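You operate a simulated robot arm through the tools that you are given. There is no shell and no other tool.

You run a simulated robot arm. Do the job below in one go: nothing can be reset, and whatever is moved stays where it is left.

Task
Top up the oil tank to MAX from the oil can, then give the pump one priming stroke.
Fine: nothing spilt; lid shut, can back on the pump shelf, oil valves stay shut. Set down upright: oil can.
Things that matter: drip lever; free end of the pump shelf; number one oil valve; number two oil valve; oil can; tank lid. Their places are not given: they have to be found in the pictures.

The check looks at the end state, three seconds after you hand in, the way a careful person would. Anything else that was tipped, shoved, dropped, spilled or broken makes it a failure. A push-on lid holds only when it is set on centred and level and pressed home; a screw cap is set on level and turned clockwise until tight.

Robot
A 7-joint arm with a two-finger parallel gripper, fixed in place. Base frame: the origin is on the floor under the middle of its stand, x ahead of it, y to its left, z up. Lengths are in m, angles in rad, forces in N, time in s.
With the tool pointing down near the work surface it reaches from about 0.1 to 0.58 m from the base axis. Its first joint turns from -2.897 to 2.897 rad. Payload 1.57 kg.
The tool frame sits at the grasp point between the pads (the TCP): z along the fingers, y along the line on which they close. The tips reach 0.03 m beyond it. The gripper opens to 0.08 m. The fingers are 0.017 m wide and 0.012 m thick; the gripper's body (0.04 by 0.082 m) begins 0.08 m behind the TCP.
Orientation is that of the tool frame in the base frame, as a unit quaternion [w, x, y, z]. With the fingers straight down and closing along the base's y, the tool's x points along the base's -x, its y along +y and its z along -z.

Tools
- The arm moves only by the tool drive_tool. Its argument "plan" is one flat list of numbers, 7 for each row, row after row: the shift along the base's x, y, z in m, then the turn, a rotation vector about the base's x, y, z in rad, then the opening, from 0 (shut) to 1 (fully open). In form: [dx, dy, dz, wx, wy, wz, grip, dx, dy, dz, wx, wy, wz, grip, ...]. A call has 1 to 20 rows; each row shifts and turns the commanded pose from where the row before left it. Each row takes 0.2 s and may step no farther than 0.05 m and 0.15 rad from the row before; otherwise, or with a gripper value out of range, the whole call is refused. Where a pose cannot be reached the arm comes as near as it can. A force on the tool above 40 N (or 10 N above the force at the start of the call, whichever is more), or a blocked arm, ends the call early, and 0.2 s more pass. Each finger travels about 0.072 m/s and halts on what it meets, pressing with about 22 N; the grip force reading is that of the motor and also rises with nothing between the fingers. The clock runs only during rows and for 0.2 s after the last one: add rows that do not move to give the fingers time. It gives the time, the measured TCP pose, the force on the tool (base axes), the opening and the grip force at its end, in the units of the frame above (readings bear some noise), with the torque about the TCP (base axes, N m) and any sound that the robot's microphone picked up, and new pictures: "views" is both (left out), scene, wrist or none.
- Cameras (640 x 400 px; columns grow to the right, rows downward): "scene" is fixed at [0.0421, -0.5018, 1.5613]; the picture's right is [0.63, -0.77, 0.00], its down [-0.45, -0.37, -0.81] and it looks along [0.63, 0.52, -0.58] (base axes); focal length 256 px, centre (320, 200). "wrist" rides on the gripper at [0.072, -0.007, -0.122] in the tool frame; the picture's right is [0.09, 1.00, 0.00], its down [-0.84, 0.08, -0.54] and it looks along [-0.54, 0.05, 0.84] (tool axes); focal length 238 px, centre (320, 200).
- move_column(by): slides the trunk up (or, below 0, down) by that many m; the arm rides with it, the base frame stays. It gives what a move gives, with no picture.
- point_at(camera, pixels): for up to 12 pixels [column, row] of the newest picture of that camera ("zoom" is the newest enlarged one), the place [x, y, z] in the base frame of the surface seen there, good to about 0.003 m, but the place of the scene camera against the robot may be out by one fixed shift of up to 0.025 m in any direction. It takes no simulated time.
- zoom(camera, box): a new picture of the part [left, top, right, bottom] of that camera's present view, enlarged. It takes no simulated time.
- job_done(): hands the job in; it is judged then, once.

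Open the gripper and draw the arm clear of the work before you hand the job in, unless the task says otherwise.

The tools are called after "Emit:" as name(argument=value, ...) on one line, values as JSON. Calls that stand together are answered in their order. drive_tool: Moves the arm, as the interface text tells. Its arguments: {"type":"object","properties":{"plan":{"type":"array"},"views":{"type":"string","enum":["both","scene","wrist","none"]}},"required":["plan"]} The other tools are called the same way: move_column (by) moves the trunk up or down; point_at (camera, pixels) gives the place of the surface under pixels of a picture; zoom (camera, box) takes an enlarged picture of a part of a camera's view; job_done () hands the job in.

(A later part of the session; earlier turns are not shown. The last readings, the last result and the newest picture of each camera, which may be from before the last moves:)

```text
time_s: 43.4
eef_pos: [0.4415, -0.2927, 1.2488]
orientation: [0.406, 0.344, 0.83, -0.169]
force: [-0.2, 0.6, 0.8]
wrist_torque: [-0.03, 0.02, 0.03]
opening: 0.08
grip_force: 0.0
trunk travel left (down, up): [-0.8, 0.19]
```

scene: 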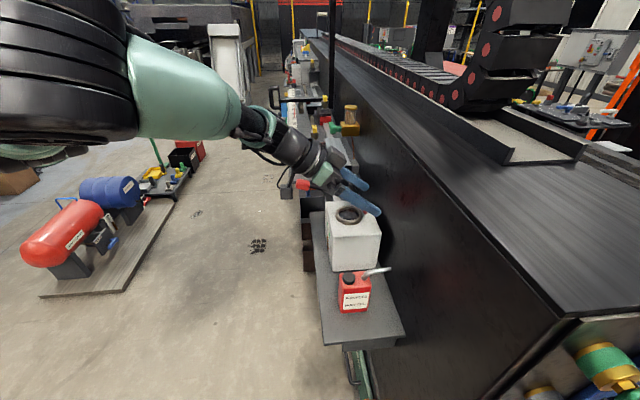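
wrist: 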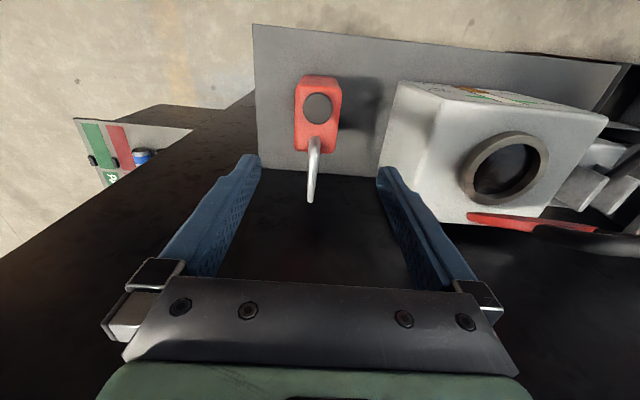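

It reached z=1.249 at the same -38° pitch. I'll try pitching further from here.

Emit:
drive_tool(plan=[0, 0, 0, -0.092, -0.092, 0, 1, 0, 0, 0, -0.092, -0.092, 0, 1, 0, 0, 0, 0, 0, 0, 1], views="scene")

```text
time_s: 44.1
eef_pos: [0.4409, -0.2928, 1.2487]
orientation: [0.486, 0.326, 0.785, -0.203]
force: [0.5, -0.6, -0.9]
wrist_torque: [-0.03, 0.02, 0.01]
opening: 0.0801
grip_force: 0.0
out of reach, approached as far as the arm can: row 2
trunk travel left (down, up): [-0.8, 0.19]
```

scene: 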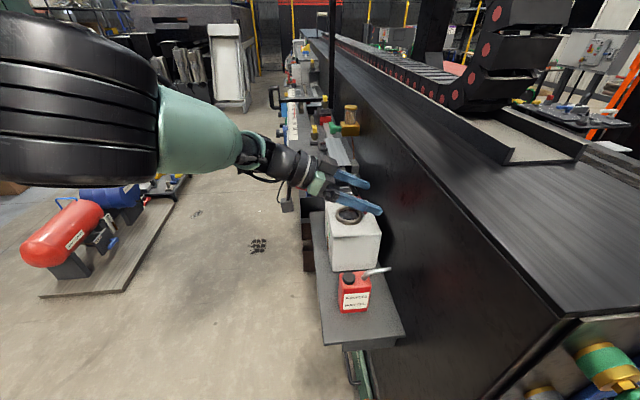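

The pitch now reaches about -26°, so the column needs to be about 0.31 lower with the arm in this posture. Before lowering straight down over the can, I'll check where the elbow and forearm are.

Emit:
point_at(camera="scene", pixels=[[75, 120], [100, 175], [40, 60], [150, 100], [200, 130], [245, 155], [290, 165], [20, 175], [5, 20], [320, 180], [367, 185], [375, 207]])

Emit:
drive_tool(plan=[-0.0026, -0.003, 0, 0, 0, 0, 1, 0, 0, 0, 0, 0, 0, 1], views="both")

```text
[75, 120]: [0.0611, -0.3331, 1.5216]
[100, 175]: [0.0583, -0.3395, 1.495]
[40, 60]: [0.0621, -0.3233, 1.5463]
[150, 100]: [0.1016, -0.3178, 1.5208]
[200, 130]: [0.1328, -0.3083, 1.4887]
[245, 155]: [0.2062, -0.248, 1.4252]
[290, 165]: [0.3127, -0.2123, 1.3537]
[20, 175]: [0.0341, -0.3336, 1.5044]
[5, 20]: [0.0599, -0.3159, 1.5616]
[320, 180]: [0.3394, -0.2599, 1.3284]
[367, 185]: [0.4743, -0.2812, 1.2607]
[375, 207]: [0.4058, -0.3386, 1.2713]
```

```text
time_s: 44.8
eef_pos: [0.4371, -0.2961, 1.2482]
orientation: [0.485, 0.324, 0.787, -0.201]
force: [0.2, -0.1, 0.5]
wrist_torque: [0.01, 0.01, 0.01]
opening: 0.08
grip_force: 0.0
trunk travel left (down, up): [-0.8, 0.19]
```

scene: 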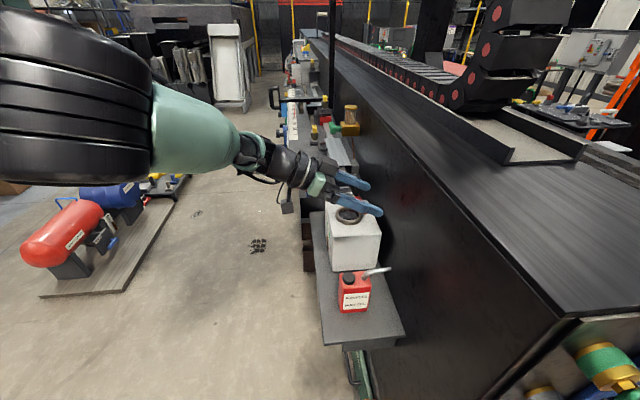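
wrist: 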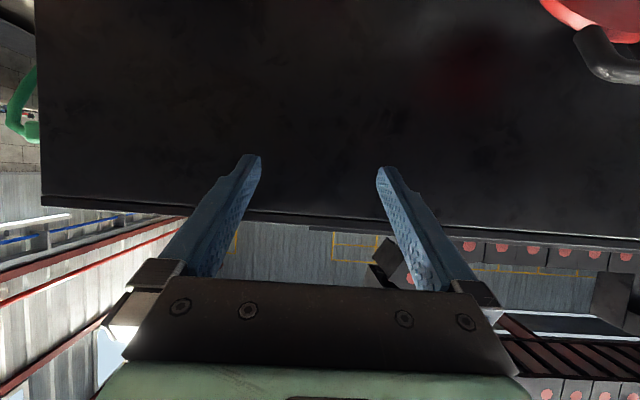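

The elbow and forearm stay well above the shelf even after lowering, and the TCP is centred on the can (u≈0.100, n≈-0.518). I'll lower the column 0.2 first and check the alignment before straddling the can.

Emit:
move_column(by=-0.2)

Emit:
drive_tool(plan=[0, 0, 0, 0, 0, 0, 1], views="both")

```text
time_s: 46.9
eef_pos: [0.439, -0.2949, 1.0486]
orientation: [0.485, 0.326, 0.786, -0.202]
force: [-0.6, 0.5, -0.4]
wrist_torque: [0.01, -0.01, 0.01]
opening: 0.0801
grip_force: 0.1
trunk travel left (down, up): [-0.6, 0.39]
```

```text
time_s: 47.3
eef_pos: [0.4375, -0.2966, 1.0491]
orientation: [0.485, 0.326, 0.786, -0.202]
force: [0.1, 0.0, -0.1]
wrist_torque: [0.04, 0.03, 0.03]
opening: 0.08
grip_force: 0.1
trunk travel left (down, up): [-0.6, 0.39]
```

scene: 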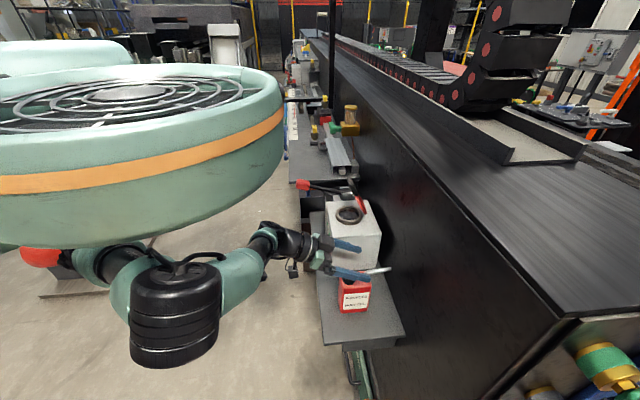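
wrist: 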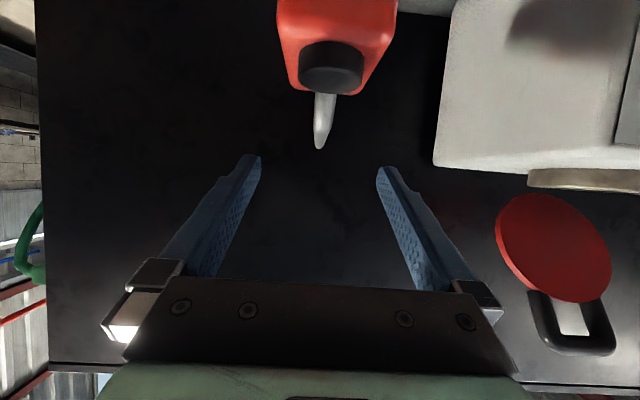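

The fingers are centred on the can: spout at column 319, and fingertips at 250 and 383. I'll lower the column the last 0.115 so the fingers straddle the can body.

Emit:
move_column(by=-0.115)

Emit:
drive_tool(plan=[0, 0, 0, 0, 0, 0, 1], views="both")

Emit:
zoom(camera="scene", box=[270, 210, 410, 330])

```text
time_s: 48.8
eef_pos: [0.4384, -0.2951, 0.9344]
orientation: [0.486, 0.325, 0.785, -0.202]
force: [0.3, 0.7, -0.2]
wrist_torque: [-0.03, 0.0, -0.05]
opening: 0.0801
grip_force: 0.0
trunk travel left (down, up): [-0.485, 0.505]
```

```text
time_s: 49.2
eef_pos: [0.4381, -0.2963, 0.9343]
orientation: [0.485, 0.326, 0.786, -0.202]
force: [0.3, -0.6, -0.2]
wrist_torque: [0.0, 0.0, 0.01]
opening: 0.0798
grip_force: 0.0
trunk travel left (down, up): [-0.485, 0.505]
```

scene: 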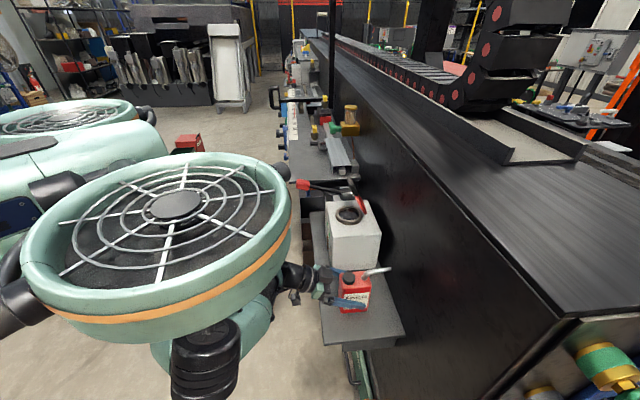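
wrist: 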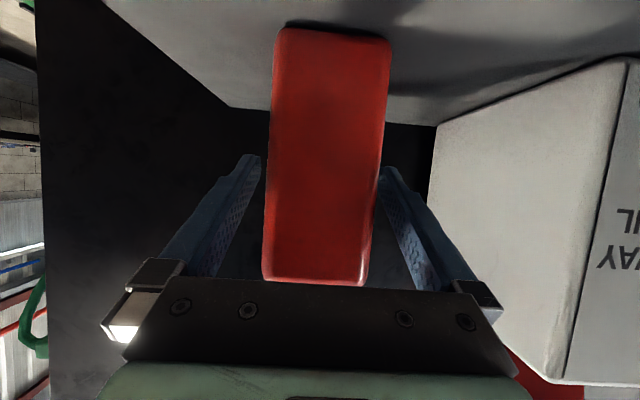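

```text
3.33 times, centred on (340, 270) of scene
```

zoom: 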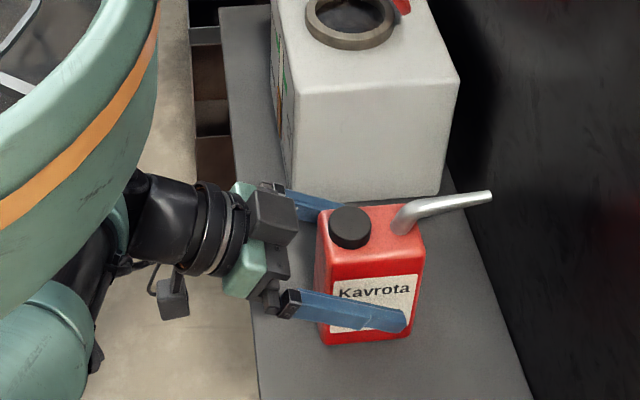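

The fingers straddle the can body at mid height with even clearance on both sides. I'll close on it.

Emit:
drive_tool(plan=[0, 0, 0, 0, 0, 0, 0.3, 0, 0, 0, 0, 0, 0, 0.3, 0, 0, 0, 0, 0, 0, 0.3, 0, 0, 0, 0, 0, 0, 0.3, 0, 0, 0, 0, 0, 0, 0.3], views="both")

Emit:
zoom(camera="scene", box=[270, 210, 410, 330])

```text
time_s: 50.4
eef_pos: [0.4379, -0.2957, 0.9337]
orientation: [0.486, 0.326, 0.785, -0.203]
force: [-0.9, -0.6, -0.3]
wrist_torque: [0.01, -0.11, 0.06]
opening: 0.0539
grip_force: 22.3
trunk travel left (down, up): [-0.485, 0.505]
```

scene: 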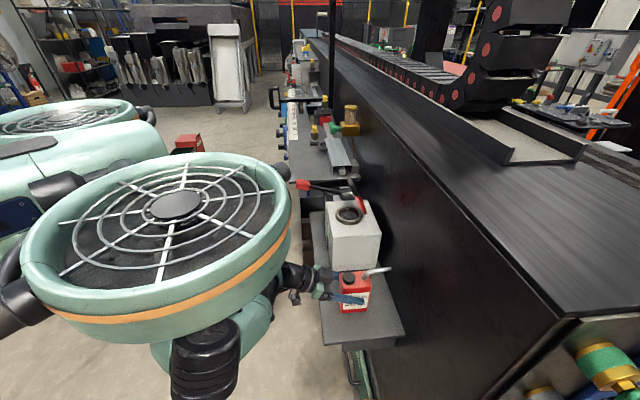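
wrist: 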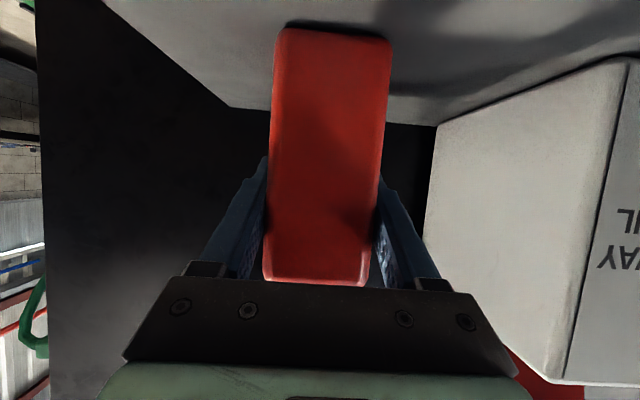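

```text
3.33 times, centred on (340, 270) of scene
```

zoom: 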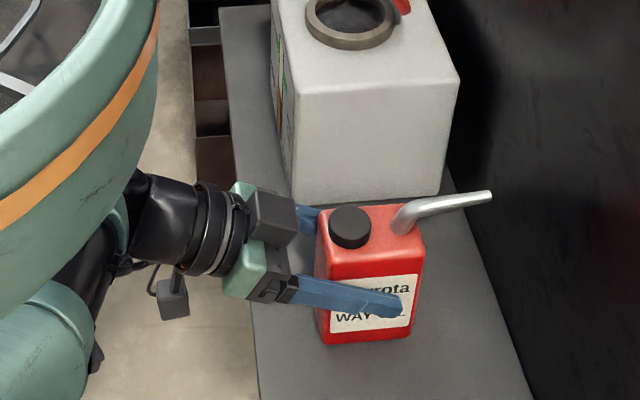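

The grip is holding at 0.054 wide with 22 N, and the can stayed put. I'll lift it straight up 4 cm with the column and read the load.

Emit:
move_column(by=0.04)

Emit:
drive_tool(plan=[0, 0, 0, 0, 0, 0, 0.3], views="both")

Emit:
zoom(camera="scene", box=[270, 200, 410, 320])

```text
time_s: 51.2
eef_pos: [0.4379, -0.2964, 0.9729]
orientation: [0.485, 0.324, 0.787, -0.201]
force: [0.5, 0.9, -4.7]
wrist_torque: [0.04, 0.06, 0.0]
opening: 0.0539
grip_force: 22.3
trunk travel left (down, up): [-0.525, 0.465]
```

```text
time_s: 51.6
eef_pos: [0.438, -0.2956, 0.9733]
orientation: [0.484, 0.326, 0.787, -0.201]
force: [0.1, 0.2, -4.5]
wrist_torque: [0.03, 0.04, 0.01]
opening: 0.0539
grip_force: 21.9
trunk travel left (down, up): [-0.525, 0.465]
```

scene: 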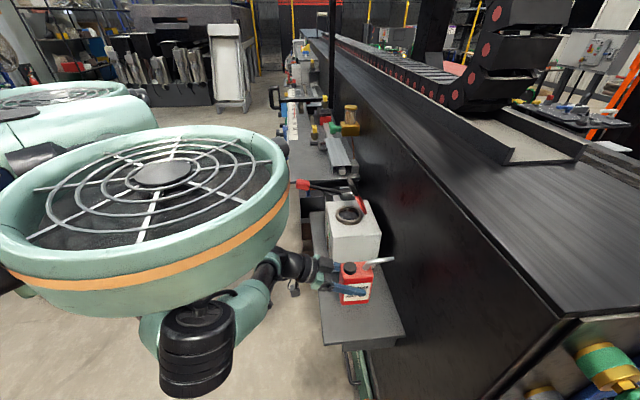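
wrist: 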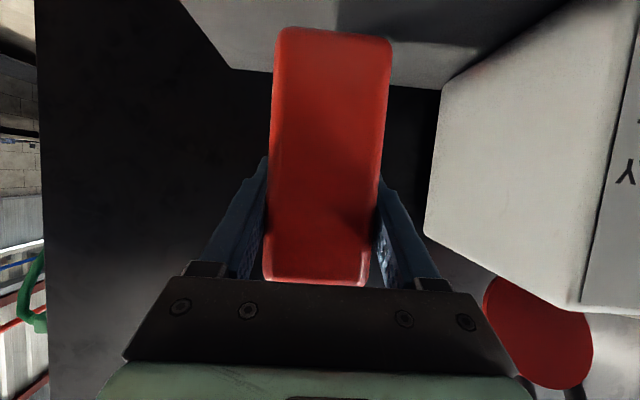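

```text
3.33 times, centred on (340, 260) of scene
```

zoom: 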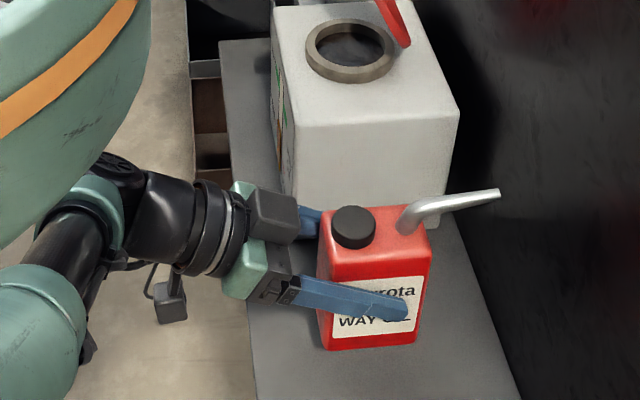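

The can is up and steady, with the load about 4.7 N. I'll raise the column back to its start height, carrying the can straight up.

Emit:
move_column(by=0.275)

Emit:
drive_tool(plan=[-0.01, 0.01, 0, 0, 0, 0, 0.3, -0.01, 0.01, 0, 0, 0, 0, 0.3, -0.01, 0.01, 0, 0, 0, 0, 0.3, -0.01, 0.01, 0, 0, 0, 0, 0.3, -0.01, 0.01, 0, 0, 0, 0, 0.3], views="both")

```text
time_s: 54.4
eef_pos: [0.4382, -0.2959, 1.2489]
orientation: [0.485, 0.325, 0.786, -0.202]
force: [0.0, -1.3, -4.9]
wrist_torque: [-0.02, 0.03, 0.0]
opening: 0.0537
grip_force: 21.7
trunk travel left (down, up): [-0.8, 0.19]
```

```text
time_s: 55.6
eef_pos: [0.3876, -0.2395, 1.2306]
orientation: [0.473, 0.345, 0.79, -0.182]
force: [-0.3, -0.4, -4.7]
wrist_torque: [0.03, -0.02, 0.02]
opening: 0.0538
grip_force: 22.3
out of reach, approached as far as the arm can: row 5
trunk travel left (down, up): [-0.8, 0.19]
```

scene: 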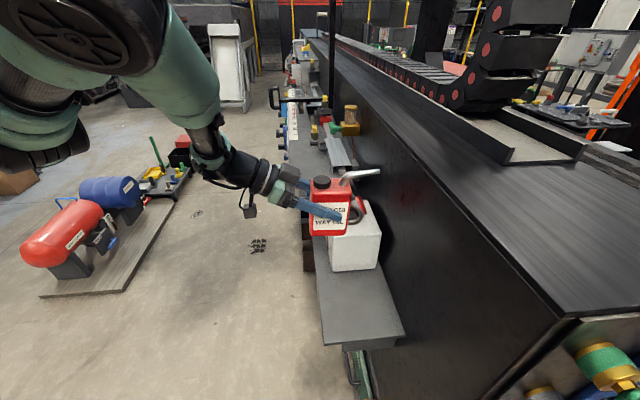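
wrist: 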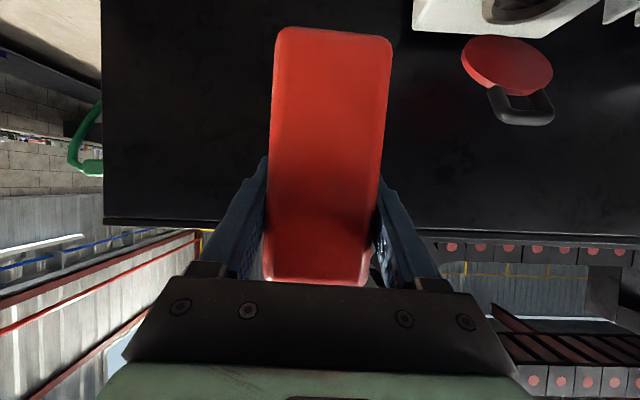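

Row 5 was slightly out of reach on the close side, leaving a small tilt of about 2–3° with the can steady. I'll carry the can along the shelf direction to in front of the tank, keeping it upright and above the open lid, and trim the orientation near the end.

Emit:
drive_tool(plan=[0.0149, 0.0141, 0.002, 0, 0, 0, 0.3, 0.0149, 0.0141, 0.002, 0, 0, 0, 0.3, 0.0149, 0.0141, 0.002, 0, 0, 0, 0.3, 0.0149, 0.0141, 0.002, 0, 0, 0, 0.3, 0.0149, 0.0141, 0.002, 0, 0, 0, 0.3, 0.0149, 0.0141, 0.002, 0, 0, 0, 0.3, 0.0149, 0.0141, 0.002, 0, 0, 0, 0.3, 0.0149, 0.0141, 0.002, -0.0192, -0.0007, 0.0047, 0.3, 0.0149, 0.0141, 0.002, -0.0192, -0.0007, 0.0047, 0.3, 0.0147, 0.0141, 0.002, -0.0192, -0.0007, 0.0047, 0.3, 0, 0, 0, 0, 0, 0, 0.3], views="both")

```text
time_s: 58.0
eef_pos: [0.5382, -0.1059, 1.2637]
orientation: [0.492, 0.305, 0.785, -0.219]
force: [-0.5, -0.5, -3.7]
wrist_torque: [0.0, 0.02, 0.0]
opening: 0.0538
grip_force: 21.7
trunk travel left (down, up): [-0.8, 0.19]
```

scene: 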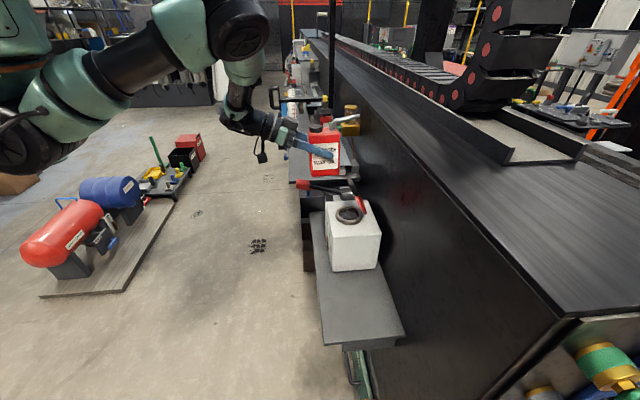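
wrist: 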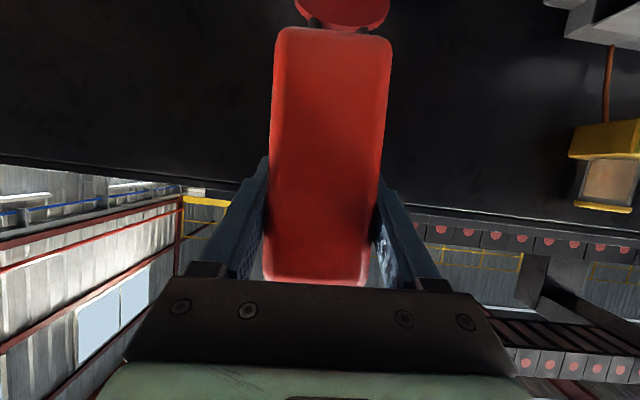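

The can is in front of the tank, upright, with the spout toward the opening, and the lid is still open. I'll trim the small orientation error and start tilting high above the opening to about 30°, bringing the spout tip down over it.

Emit:
drive_tool(plan=[0.0028, 0.0028, 0, 0.027, -0.0036, -0.0086, 0.3, 0, 0, 0, 0.027, -0.0036, -0.0086, 0.3, 0, 0, 0, 0, 0, 0, 0.3], views="both")

```text
time_s: 58.8
eef_pos: [0.5418, -0.1008, 1.2633]
orientation: [0.485, 0.326, 0.786, -0.202]
force: [0.6, 0.6, -3.7]
wrist_torque: [0.04, 0.02, 0.0]
opening: 0.0539
grip_force: 22.0
trunk travel left (down, up): [-0.8, 0.19]
```

scene: 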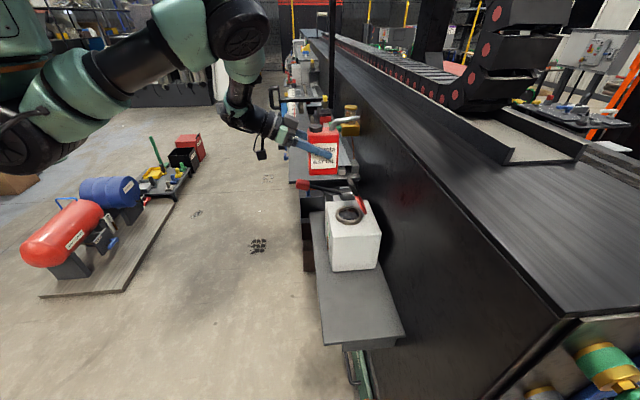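
wrist: 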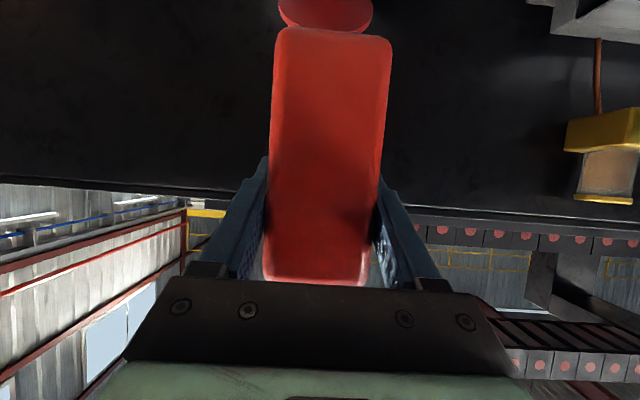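

The orientation is back to exactly the grasp attitude, so the can is upright. The load reads -3.7 N rather than -4.7 N, so I'll check the shelf and floor for any drips before going on.

Emit:
zoom(camera="scene", box=[280, 90, 420, 210])

Emit:
zoom(camera="scene", box=[280, 190, 420, 350])

Emit:
drive_tool(plan=[0, 0, 0, 0, 0, 0, 0.3, 0, 0, 0, 0, 0, 0, 0.3], views="none")

```text
3.33 times, centred on (350, 150) of scene
```

zoom: 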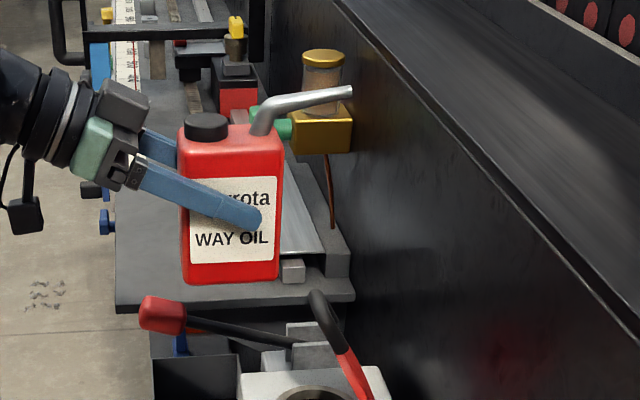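

```text
2.50 times, centred on (350, 270) of scene
```

zoom: 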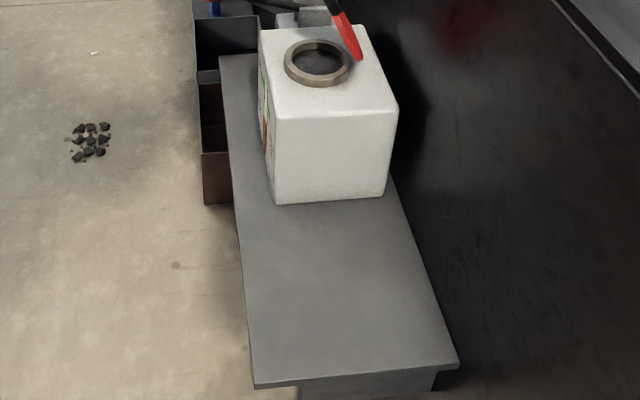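

```text
time_s: 59.4
eef_pos: [0.5422, -0.0999, 1.262]
orientation: [0.485, 0.326, 0.787, -0.2]
force: [0.2, -0.3, -3.7]
wrist_torque: [0.01, 0.03, -0.02]
opening: 0.0539
grip_force: 22.1
trunk travel left (down, up): [-0.8, 0.19]
```

The shelf and tank top are clean, so the reading difference looks like a pose effect. I'll tilt to 30° in eight small steps, with the spout tip moving down over the opening.

Emit:
drive_tool(plan=[-0.0062, 0.0043, -0.0198, 0.0463, 0.0463, 0, 0.3, -0.0062, 0.0042, -0.0198, 0.0463, 0.0463, 0, 0.3, -0.0028, 0.0028, -0.0232, 0.0463, 0.0463, 0, 0.3, -0.0027, 0.0027, -0.0231, 0.0463, 0.0463, 0, 0.3, -0.0021, 0.0021, -0.0228, 0.0463, 0.0463, 0, 0.3, -0.0021, 0.0021, -0.0227, 0.0463, 0.0463, 0, 0.3, -0.0014, 0.0014, -0.0174, 0.0463, 0.0463, 0, 0.3, -0.0014, 0.0014, -0.0173, 0.0463, 0.0463, 0, 0.3, 0, 0, 0, 0, 0, 0, 0.3], views="both")

Emit:
zoom(camera="scene", box=[280, 130, 420, 250])

```text
time_s: 61.4
eef_pos: [0.5162, -0.0841, 1.1018]
orientation: [0.269, 0.368, 0.883, -0.112]
force: [0.3, -0.8, -5.4]
wrist_torque: [-0.01, 0.01, -0.03]
opening: 0.054
grip_force: 22.3
trunk travel left (down, up): [-0.8, 0.19]
```

scene: 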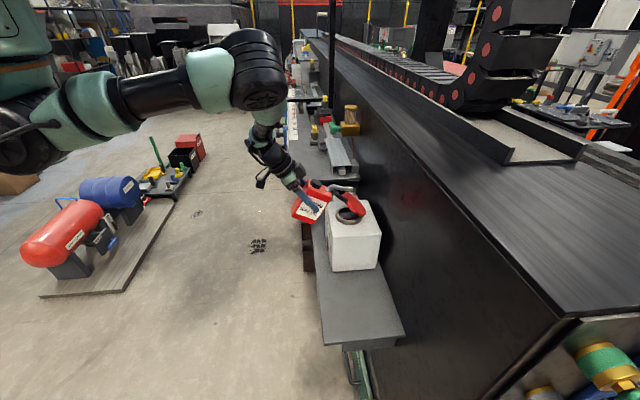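
wrist: 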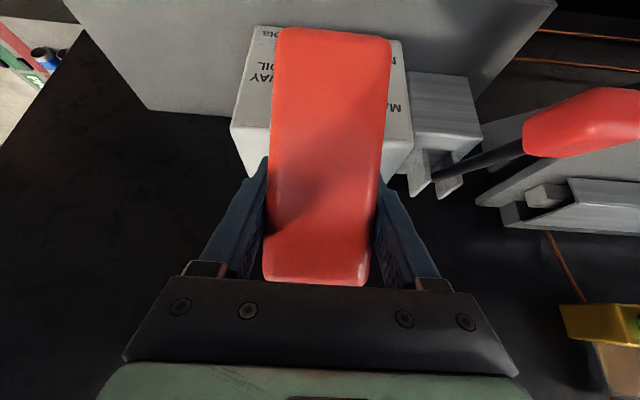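

```text
3.33 times, centred on (350, 190) of scene
```

zoom: 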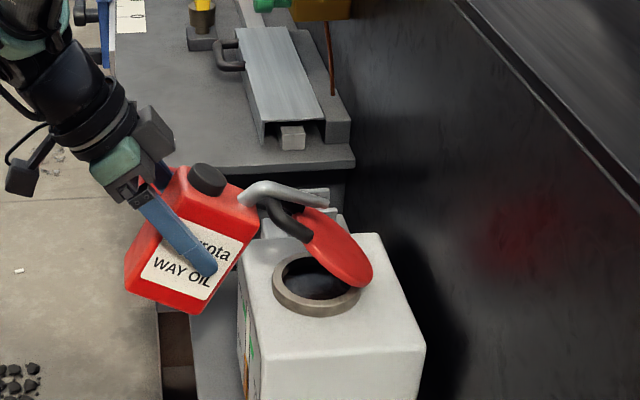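

The lid now looks lower, about 45–50°. The spout came down where the handle stood (n≈-0.535, z≈1.156) and has pushed the lid partly shut. I'll look closely before moving.

Emit:
zoom(camera="scene", box=[315, 165, 385, 225])

Emit:
point_at(camera="scene", pixels=[[346, 189], [340, 187], [335, 185], [341, 194], [345, 198], [349, 200], [352, 205], [360, 212], [334, 191], [330, 184]])

```text
6.67 times, centred on (350, 195) of scene
```

zoom: 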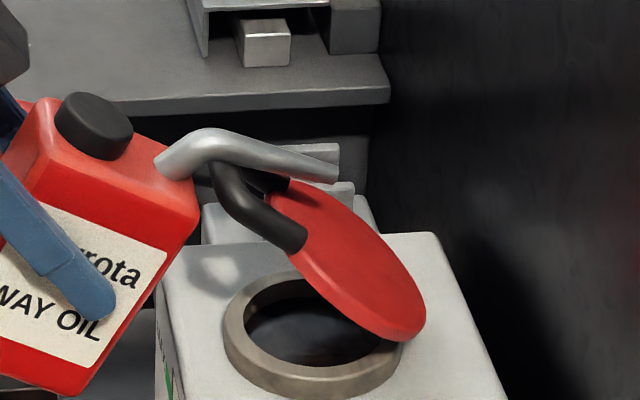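

```text
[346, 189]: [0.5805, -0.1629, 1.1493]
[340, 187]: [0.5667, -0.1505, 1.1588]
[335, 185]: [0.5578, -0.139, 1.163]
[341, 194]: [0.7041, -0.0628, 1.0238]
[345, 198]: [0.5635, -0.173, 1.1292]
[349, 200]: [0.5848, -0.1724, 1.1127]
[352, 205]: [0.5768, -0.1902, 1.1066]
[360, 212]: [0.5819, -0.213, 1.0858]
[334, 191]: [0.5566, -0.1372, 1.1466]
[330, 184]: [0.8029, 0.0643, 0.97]
```

The spout is resting on top of the handle with its tip on the outer side of the lid, and the lid is down to about 42°. The can hasn't slipped in the grip. I'll lift the spout off, back it out in front of the handle at this same 30° tilt, and then go in underneath the lid and use the spout to nudge it open again.

Emit:
drive_tool(plan=[0, 0, 0.025, 0, 0, 0, 0.3, 0.001, 0.001, 0.025, 0, 0, 0, 0.3, -0.015, 0.018, 0, 0, 0, 0, 0.3, -0.016, 0.018, 0, 0, 0, 0, 0.3, -0.016, 0.016, 0, 0, 0, 0, 0.3, -0.016, 0.016, 0, 0, 0, 0, 0.3], views="both")

Emit:
zoom(camera="scene", box=[290, 145, 390, 230])

```text
time_s: 62.8
eef_pos: [0.4556, -0.0144, 1.1515]
orientation: [0.27, 0.368, 0.882, -0.113]
force: [0.3, 0.5, -4.1]
wrist_torque: [-0.03, 0.0, 0.01]
opening: 0.0541
grip_force: 21.7
trunk travel left (down, up): [-0.8, 0.19]
```

scene: 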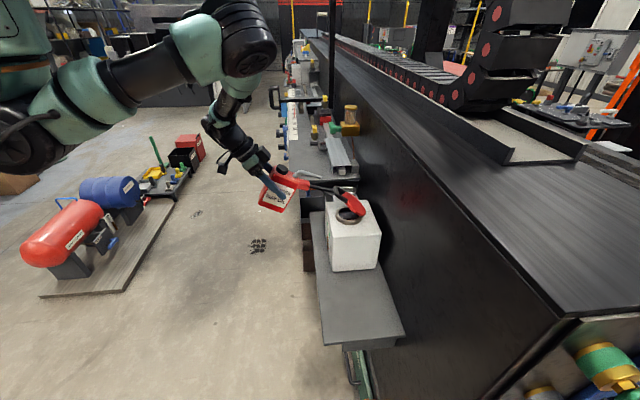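
wrist: 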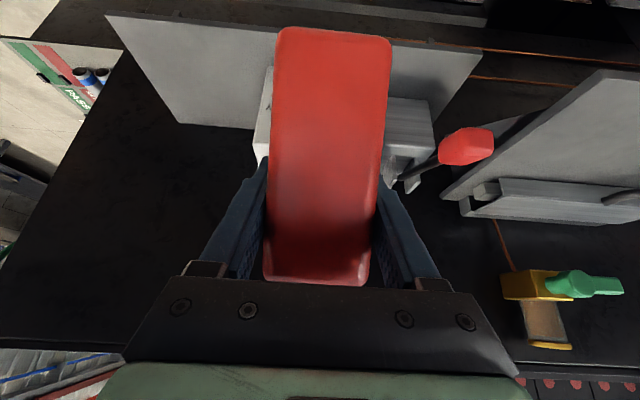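

```text
4.71 times, centred on (340, 188) of scene
```

zoom: 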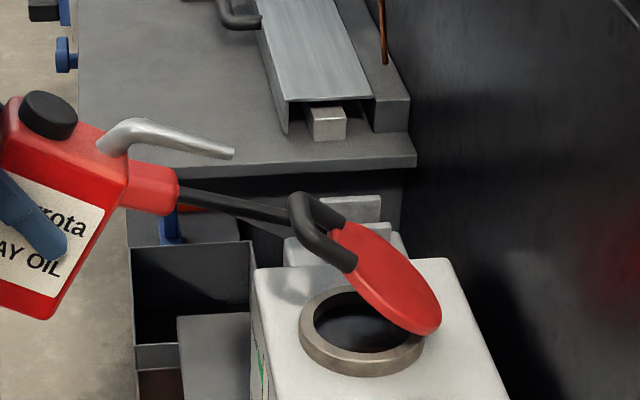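

The lid stays at about 42° with its handle at about n=-0.494, z=1.129, and the spout tip is 4 cm in front of it. I'll lower the spout to z≈1.06 and slide it under the handle to over the opening.

Emit:
drive_tool(plan=[0, 0, -0.023, 0, 0, 0, 0.3, 0, 0, -0.023, 0, 0, 0, 0.3, 0, 0, -0.023, 0, 0, 0, 0.3, 0, 0, -0.023, 0, 0, 0, 0.3, 0, 0, -0.023, 0, 0, 0, 0.3, 0.0125, -0.0145, 0, 0, 0, 0, 0.3, 0.0125, -0.0145, 0, 0, 0, 0, 0.3, 0.0134, -0.0134, 0, 0, 0, 0, 0.3, 0, 0, 0, 0, 0, 0, 0.3], views="both")

Emit:
zoom(camera="scene", box=[290, 155, 390, 240])

```text
time_s: 64.8
eef_pos: [0.4955, -0.0576, 1.034]
orientation: [0.27, 0.367, 0.883, -0.112]
force: [0.2, 0.3, -4.4]
wrist_torque: [-0.01, 0.01, -0.04]
opening: 0.0542
grip_force: 21.6
trunk travel left (down, up): [-0.8, 0.19]
```

scene: 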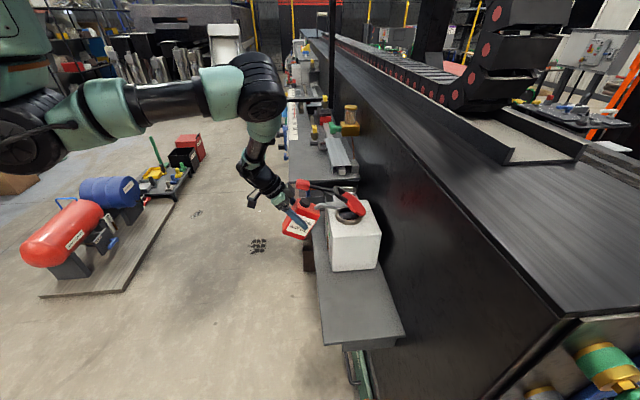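
wrist: 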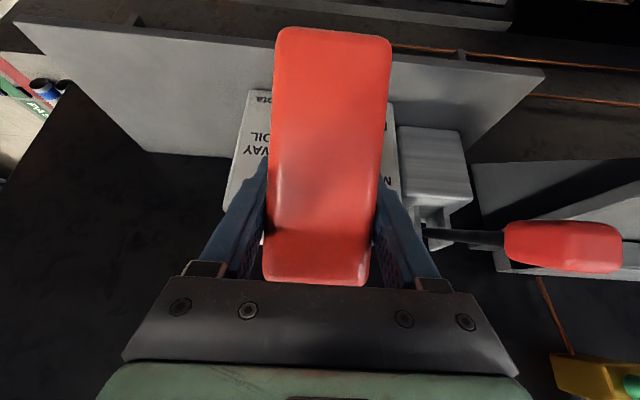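

```text
4.71 times, centred on (340, 198) of scene
```

zoom: 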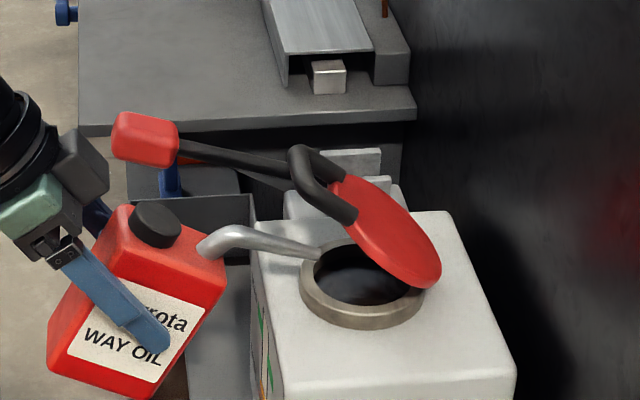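

The spout is now below the handle with its tip just over the front rim. I'll slide it forward to over the opening's centre, then raise it to push the lid further open.

Emit:
drive_tool(plan=[0.0125, -0.0125, 0, 0, 0, 0, 0.3, 0.0125, -0.0125, 0, 0, 0, 0, 0.3, 0, 0, 0.02, 0, 0, 0, 0.3, 0, 0, 0.02, 0, 0, 0, 0.3, 0, 0, 0.02, 0, 0, 0, 0.3, 0, 0, 0, 0, 0, 0, 0.3], views="both")

Emit:
zoom(camera="scene", box=[290, 145, 390, 230])

```text
time_s: 66.2
eef_pos: [0.5192, -0.0812, 1.0965]
orientation: [0.27, 0.368, 0.882, -0.113]
force: [0.0, 0.1, -3.6]
wrist_torque: [-0.02, 0.02, 0.0]
opening: 0.0539
grip_force: 22.5
trunk travel left (down, up): [-0.8, 0.19]
```

scene: 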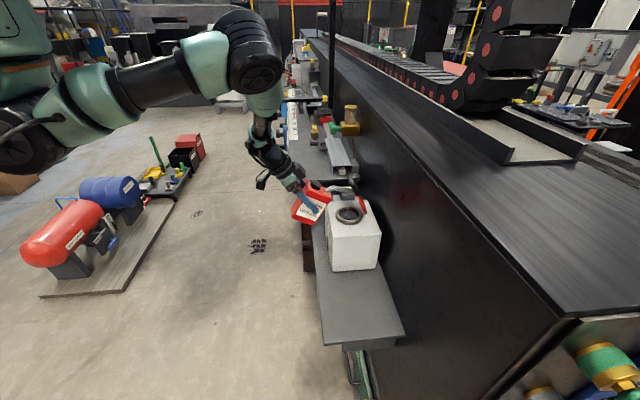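
wrist: 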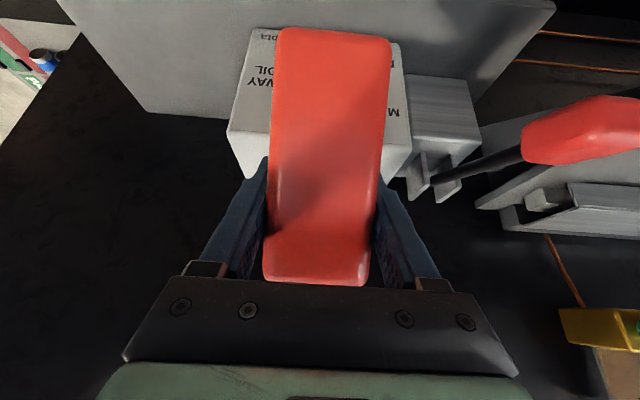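

```text
4.71 times, centred on (340, 188) of scene
```

zoom: 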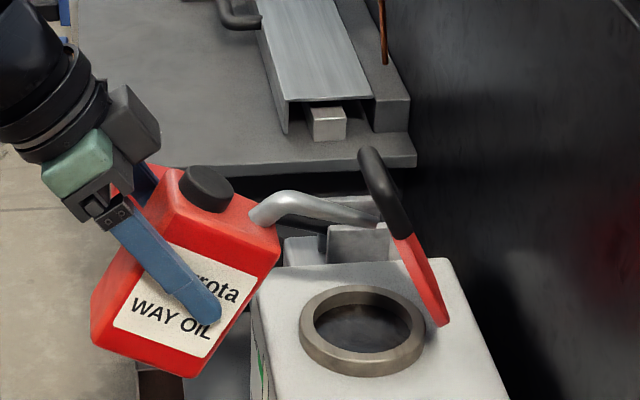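

The spout has pushed the lid up to about 75°. I'll push it a little further back, slowly, watching for a stop.

Emit:
drive_tool(plan=[0.007, -0.007, 0.003, 0, 0, 0, 0.3, 0.007, -0.007, 0.003, 0, 0, 0, 0.3, 0.007, -0.007, 0.003, 0, 0, 0, 0.3, 0, 0, 0, 0, 0, 0, 0.3], views="both")

Emit:
zoom(camera="scene", box=[290, 145, 390, 230])

```text
time_s: 67.2
eef_pos: [0.5415, -0.1028, 1.1034]
orientation: [0.271, 0.367, 0.883, -0.113]
force: [0.0, 0.5, -3.7]
wrist_torque: [-0.02, 0.04, -0.01]
opening: 0.0538
grip_force: 22.1
trunk travel left (down, up): [-0.8, 0.19]
```

scene: 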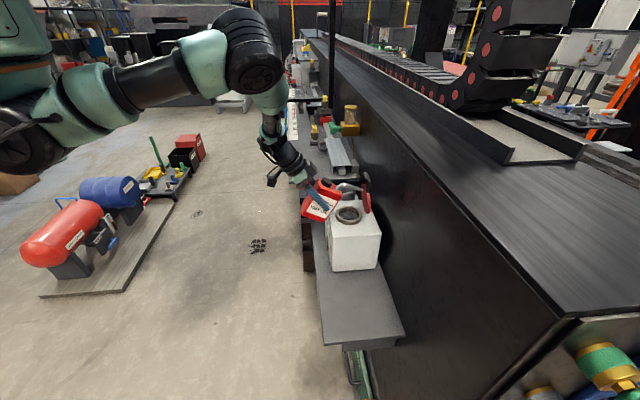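
wrist: 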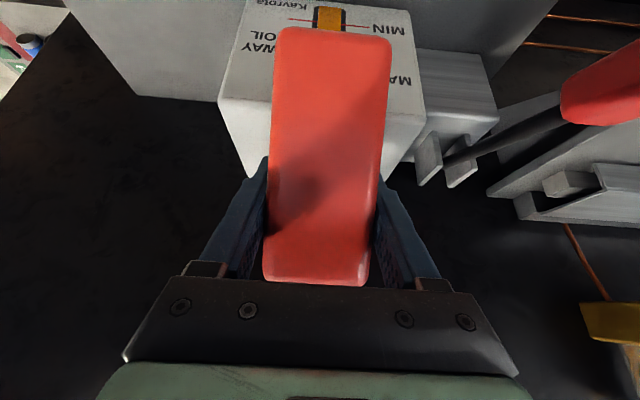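

```text
4.71 times, centred on (340, 188) of scene
```

zoom: 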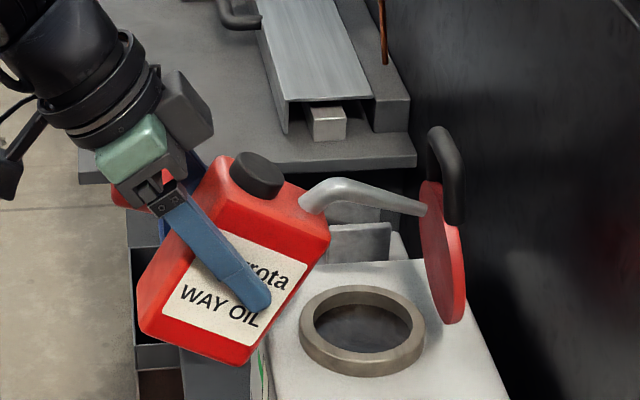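

The lid is now about vertical (90°), well clear. I'll back the spout off and lower its tip to just above the opening's centre (n≈-0.54, z≈1.05), still at 30° tilt.

Emit:
drive_tool(plan=[-0.0118, 0.0118, 0, 0, 0, 0, 0.3, -0.0119, 0.0119, -0.01, 0, 0, 0, 0.3, 0, 0, -0.0222, 0, 0, 0, 0.3, 0, 0, -0.0222, 0, 0, 0, 0.3, 0, 0, -0.0222, 0, 0, 0, 0.3, 0, 0, 0, 0, 0, 0, 0.3], views="both")

Emit:
zoom(camera="scene", box=[300, 165, 390, 240])

Emit:
zoom(camera="scene", box=[310, 210, 360, 280])

```text
time_s: 68.6
eef_pos: [0.518, -0.0769, 1.0316]
orientation: [0.27, 0.369, 0.883, -0.112]
force: [-0.1, -0.3, -3.7]
wrist_torque: [0.03, 0.0, -0.03]
opening: 0.0537
grip_force: 22.2
trunk travel left (down, up): [-0.8, 0.19]
```

scene: 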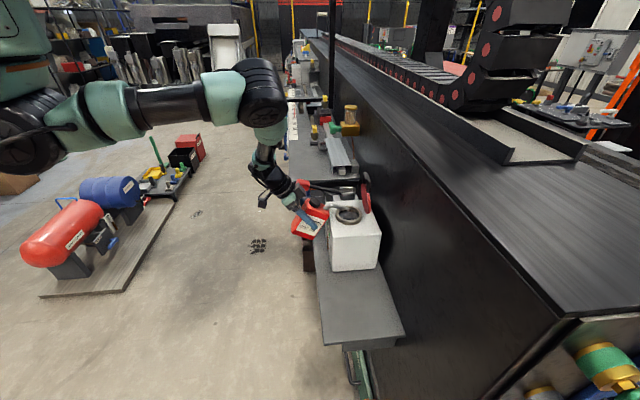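
wrist: 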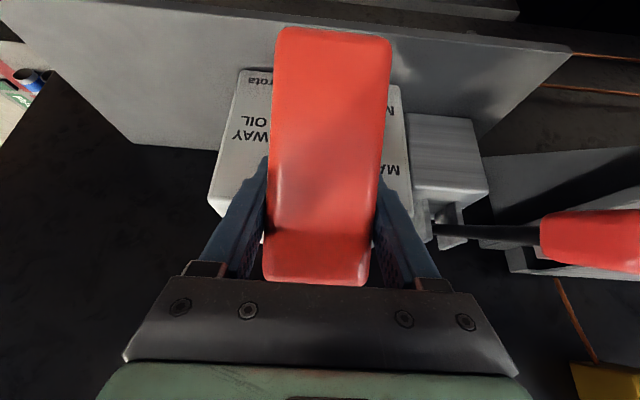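

```text
5.33 times, centred on (345, 202) of scene
```

zoom: 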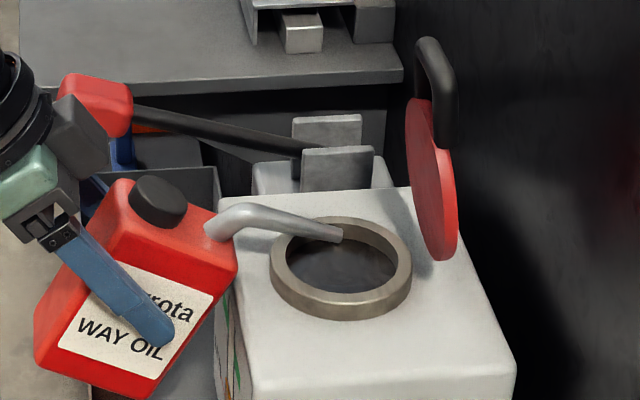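

```text
5.71 times, centred on (335, 245) of scene
```

zoom: 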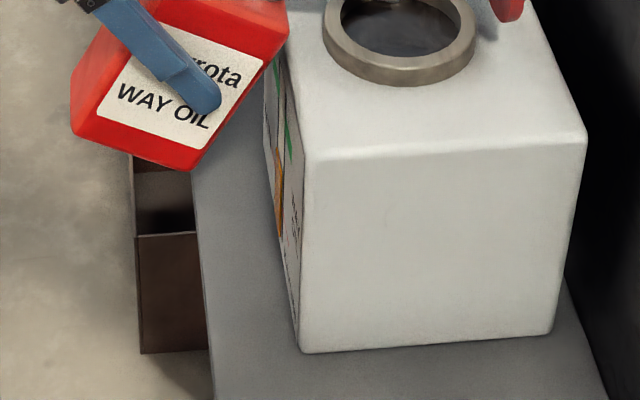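

The spout tip is over the opening and the gauge strip is visible edge-on at (334,240), with orange below and white above. I'll increase the tilt to 45° about the spout tip and check the gauge and load.

Emit:
drive_tool(plan=[-0.0004, 0.0004, 0.0079, 0.0481, 0.0481, 0, 0.3, -0.0004, 0.0004, 0.0079, 0.0481, 0.0481, 0, 0.3, -0.0004, 0.0004, 0.0079, 0.0481, 0.0481, 0, 0.3, -0.0002, 0.0002, 0.0077, 0.0481, 0.0481, 0, 0.3, 0, 0, 0, 0, 0, 0, 0.3], views="both")

Emit:
zoom(camera="scene", box=[300, 165, 390, 240])

Emit:
zoom(camera="scene", box=[310, 215, 350, 265])

```text
time_s: 69.8
eef_pos: [0.5175, -0.0772, 1.0595]
orientation: [0.147, 0.38, 0.911, -0.062]
force: [-0.3, -0.1, -3.7]
wrist_torque: [-0.01, 0.0, -0.04]
opening: 0.0537
grip_force: 21.7
trunk travel left (down, up): [-0.8, 0.19]
```

scene: 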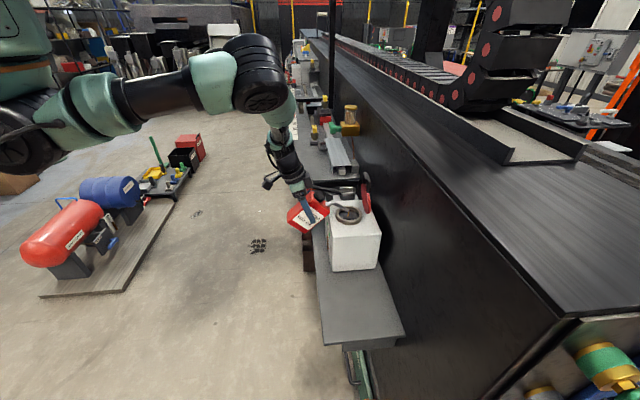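
wrist: 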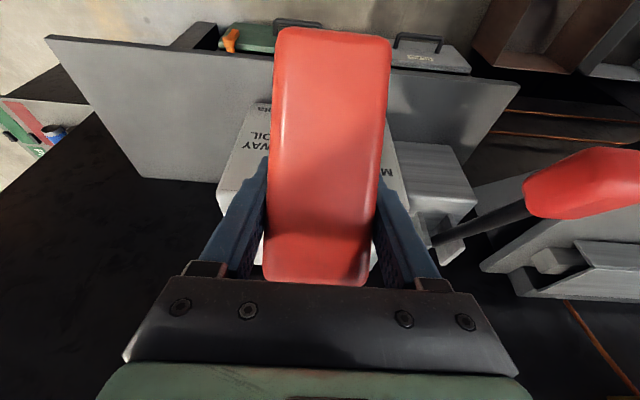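

```text
5.33 times, centred on (345, 202) of scene
```

zoom: 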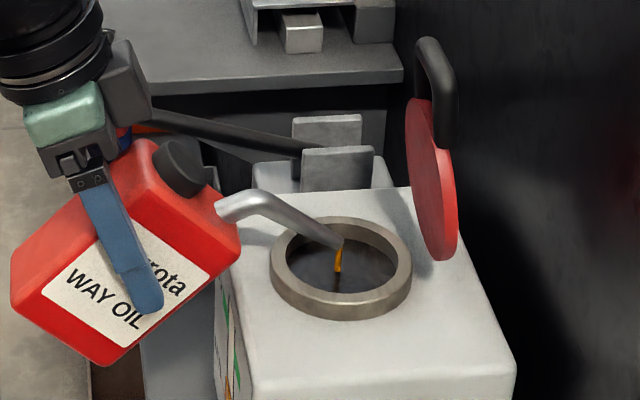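

```text
8.00 times, centred on (330, 240) of scene
```

zoom: 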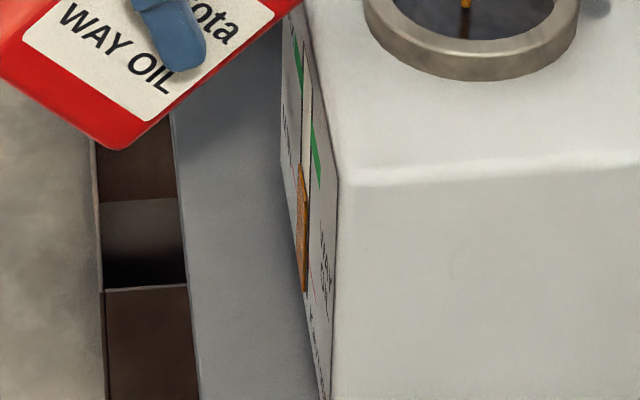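

Oil is running from the spout into the opening at (338,260) at 45° tilt. In the 8x zoom the orange top is at about y=163 and MAX crosses the tube at about y≈95. I'll hold for a second and re-read the gauge.

Emit:
drive_tool(plan=[0, 0, 0, 0, 0, 0, 0.3, 0, 0, 0, 0, 0, 0, 0.3, 0, 0, 0, 0, 0, 0, 0.3, 0, 0, 0, 0, 0, 0, 0.3], views="scene")

Emit:
zoom(camera="scene", box=[310, 215, 350, 265])

Emit:
zoom(camera="scene", box=[300, 165, 390, 240])

```text
time_s: 70.8
eef_pos: [0.5159, -0.0765, 1.0589]
orientation: [0.147, 0.38, 0.911, -0.063]
force: [0.1, 0.5, -4.3]
wrist_torque: [-0.01, 0.01, 0.0]
opening: 0.0537
grip_force: 22.3
trunk travel left (down, up): [-0.8, 0.19]
```

scene: 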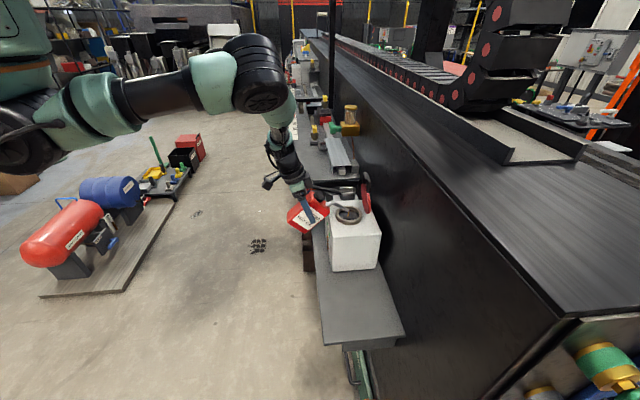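

```text
8.00 times, centred on (330, 240) of scene
```

zoom: 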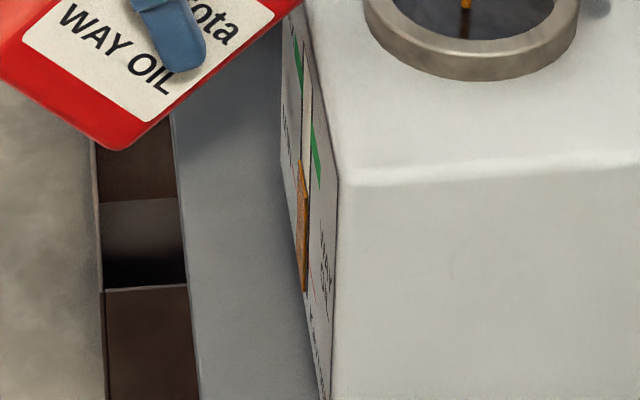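

```text
5.33 times, centred on (345, 202) of scene
```

zoom: 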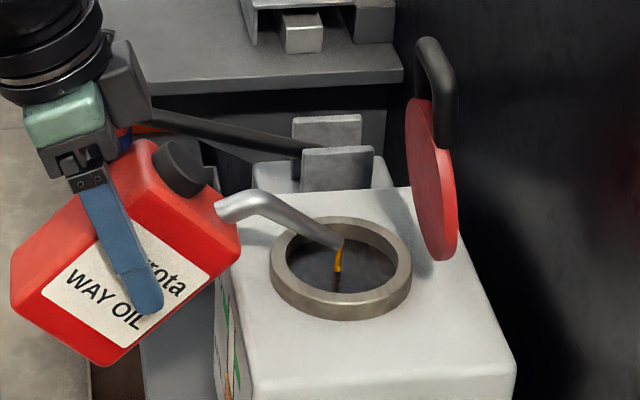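

The orange top moved from about 163 to 160 in a second, a slow steady pour. I'll hold for 3 more seconds.

Emit:
drive_tool(plan=[0, 0, 0, 0, 0, 0, 0.3, 0, 0, 0, 0, 0, 0, 0.3, 0, 0, 0, 0, 0, 0, 0.3, 0, 0, 0, 0, 0, 0, 0.3, 0, 0, 0, 0, 0, 0, 0.3, 0, 0, 0, 0, 0, 0, 0.3, 0, 0, 0, 0, 0, 0, 0.3, 0, 0, 0, 0, 0, 0, 0.3, 0, 0, 0, 0, 0, 0, 0.3, 0, 0, 0, 0, 0, 0, 0.3, 0, 0, 0, 0, 0, 0, 0.3, 0, 0, 0, 0, 0, 0, 0.3, 0, 0, 0, 0, 0, 0, 0.3, 0, 0, 0, 0, 0, 0, 0.3], views="scene")

Emit:
zoom(camera="scene", box=[310, 215, 350, 265])

Emit:
zoom(camera="scene", box=[300, 165, 390, 240])

```text
time_s: 73.8
eef_pos: [0.5163, -0.0759, 1.0596]
orientation: [0.147, 0.38, 0.911, -0.063]
force: [-1.0, 0.5, -4.4]
wrist_torque: [0.01, -0.01, -0.01]
opening: 0.0536
grip_force: 21.9
trunk travel left (down, up): [-0.8, 0.19]
```

scene: 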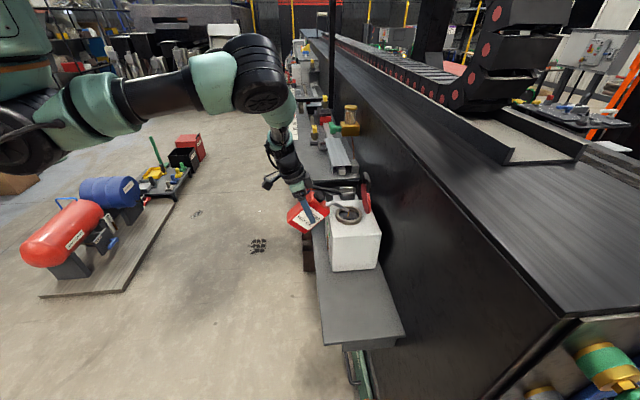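

```text
8.00 times, centred on (330, 240) of scene
```

zoom: 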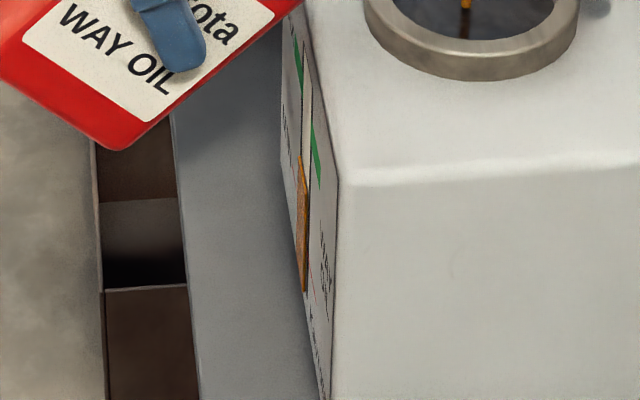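

```text
5.33 times, centred on (345, 202) of scene
```

zoom: 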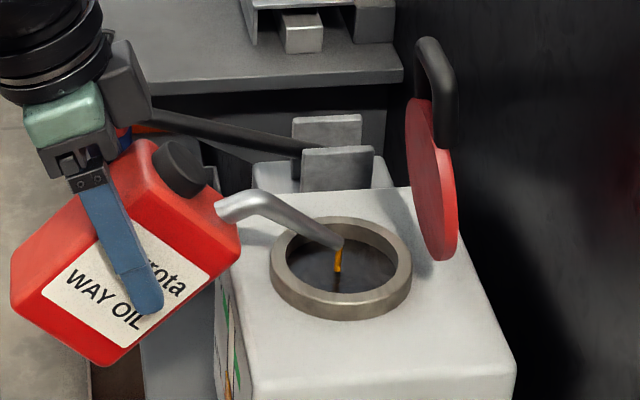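

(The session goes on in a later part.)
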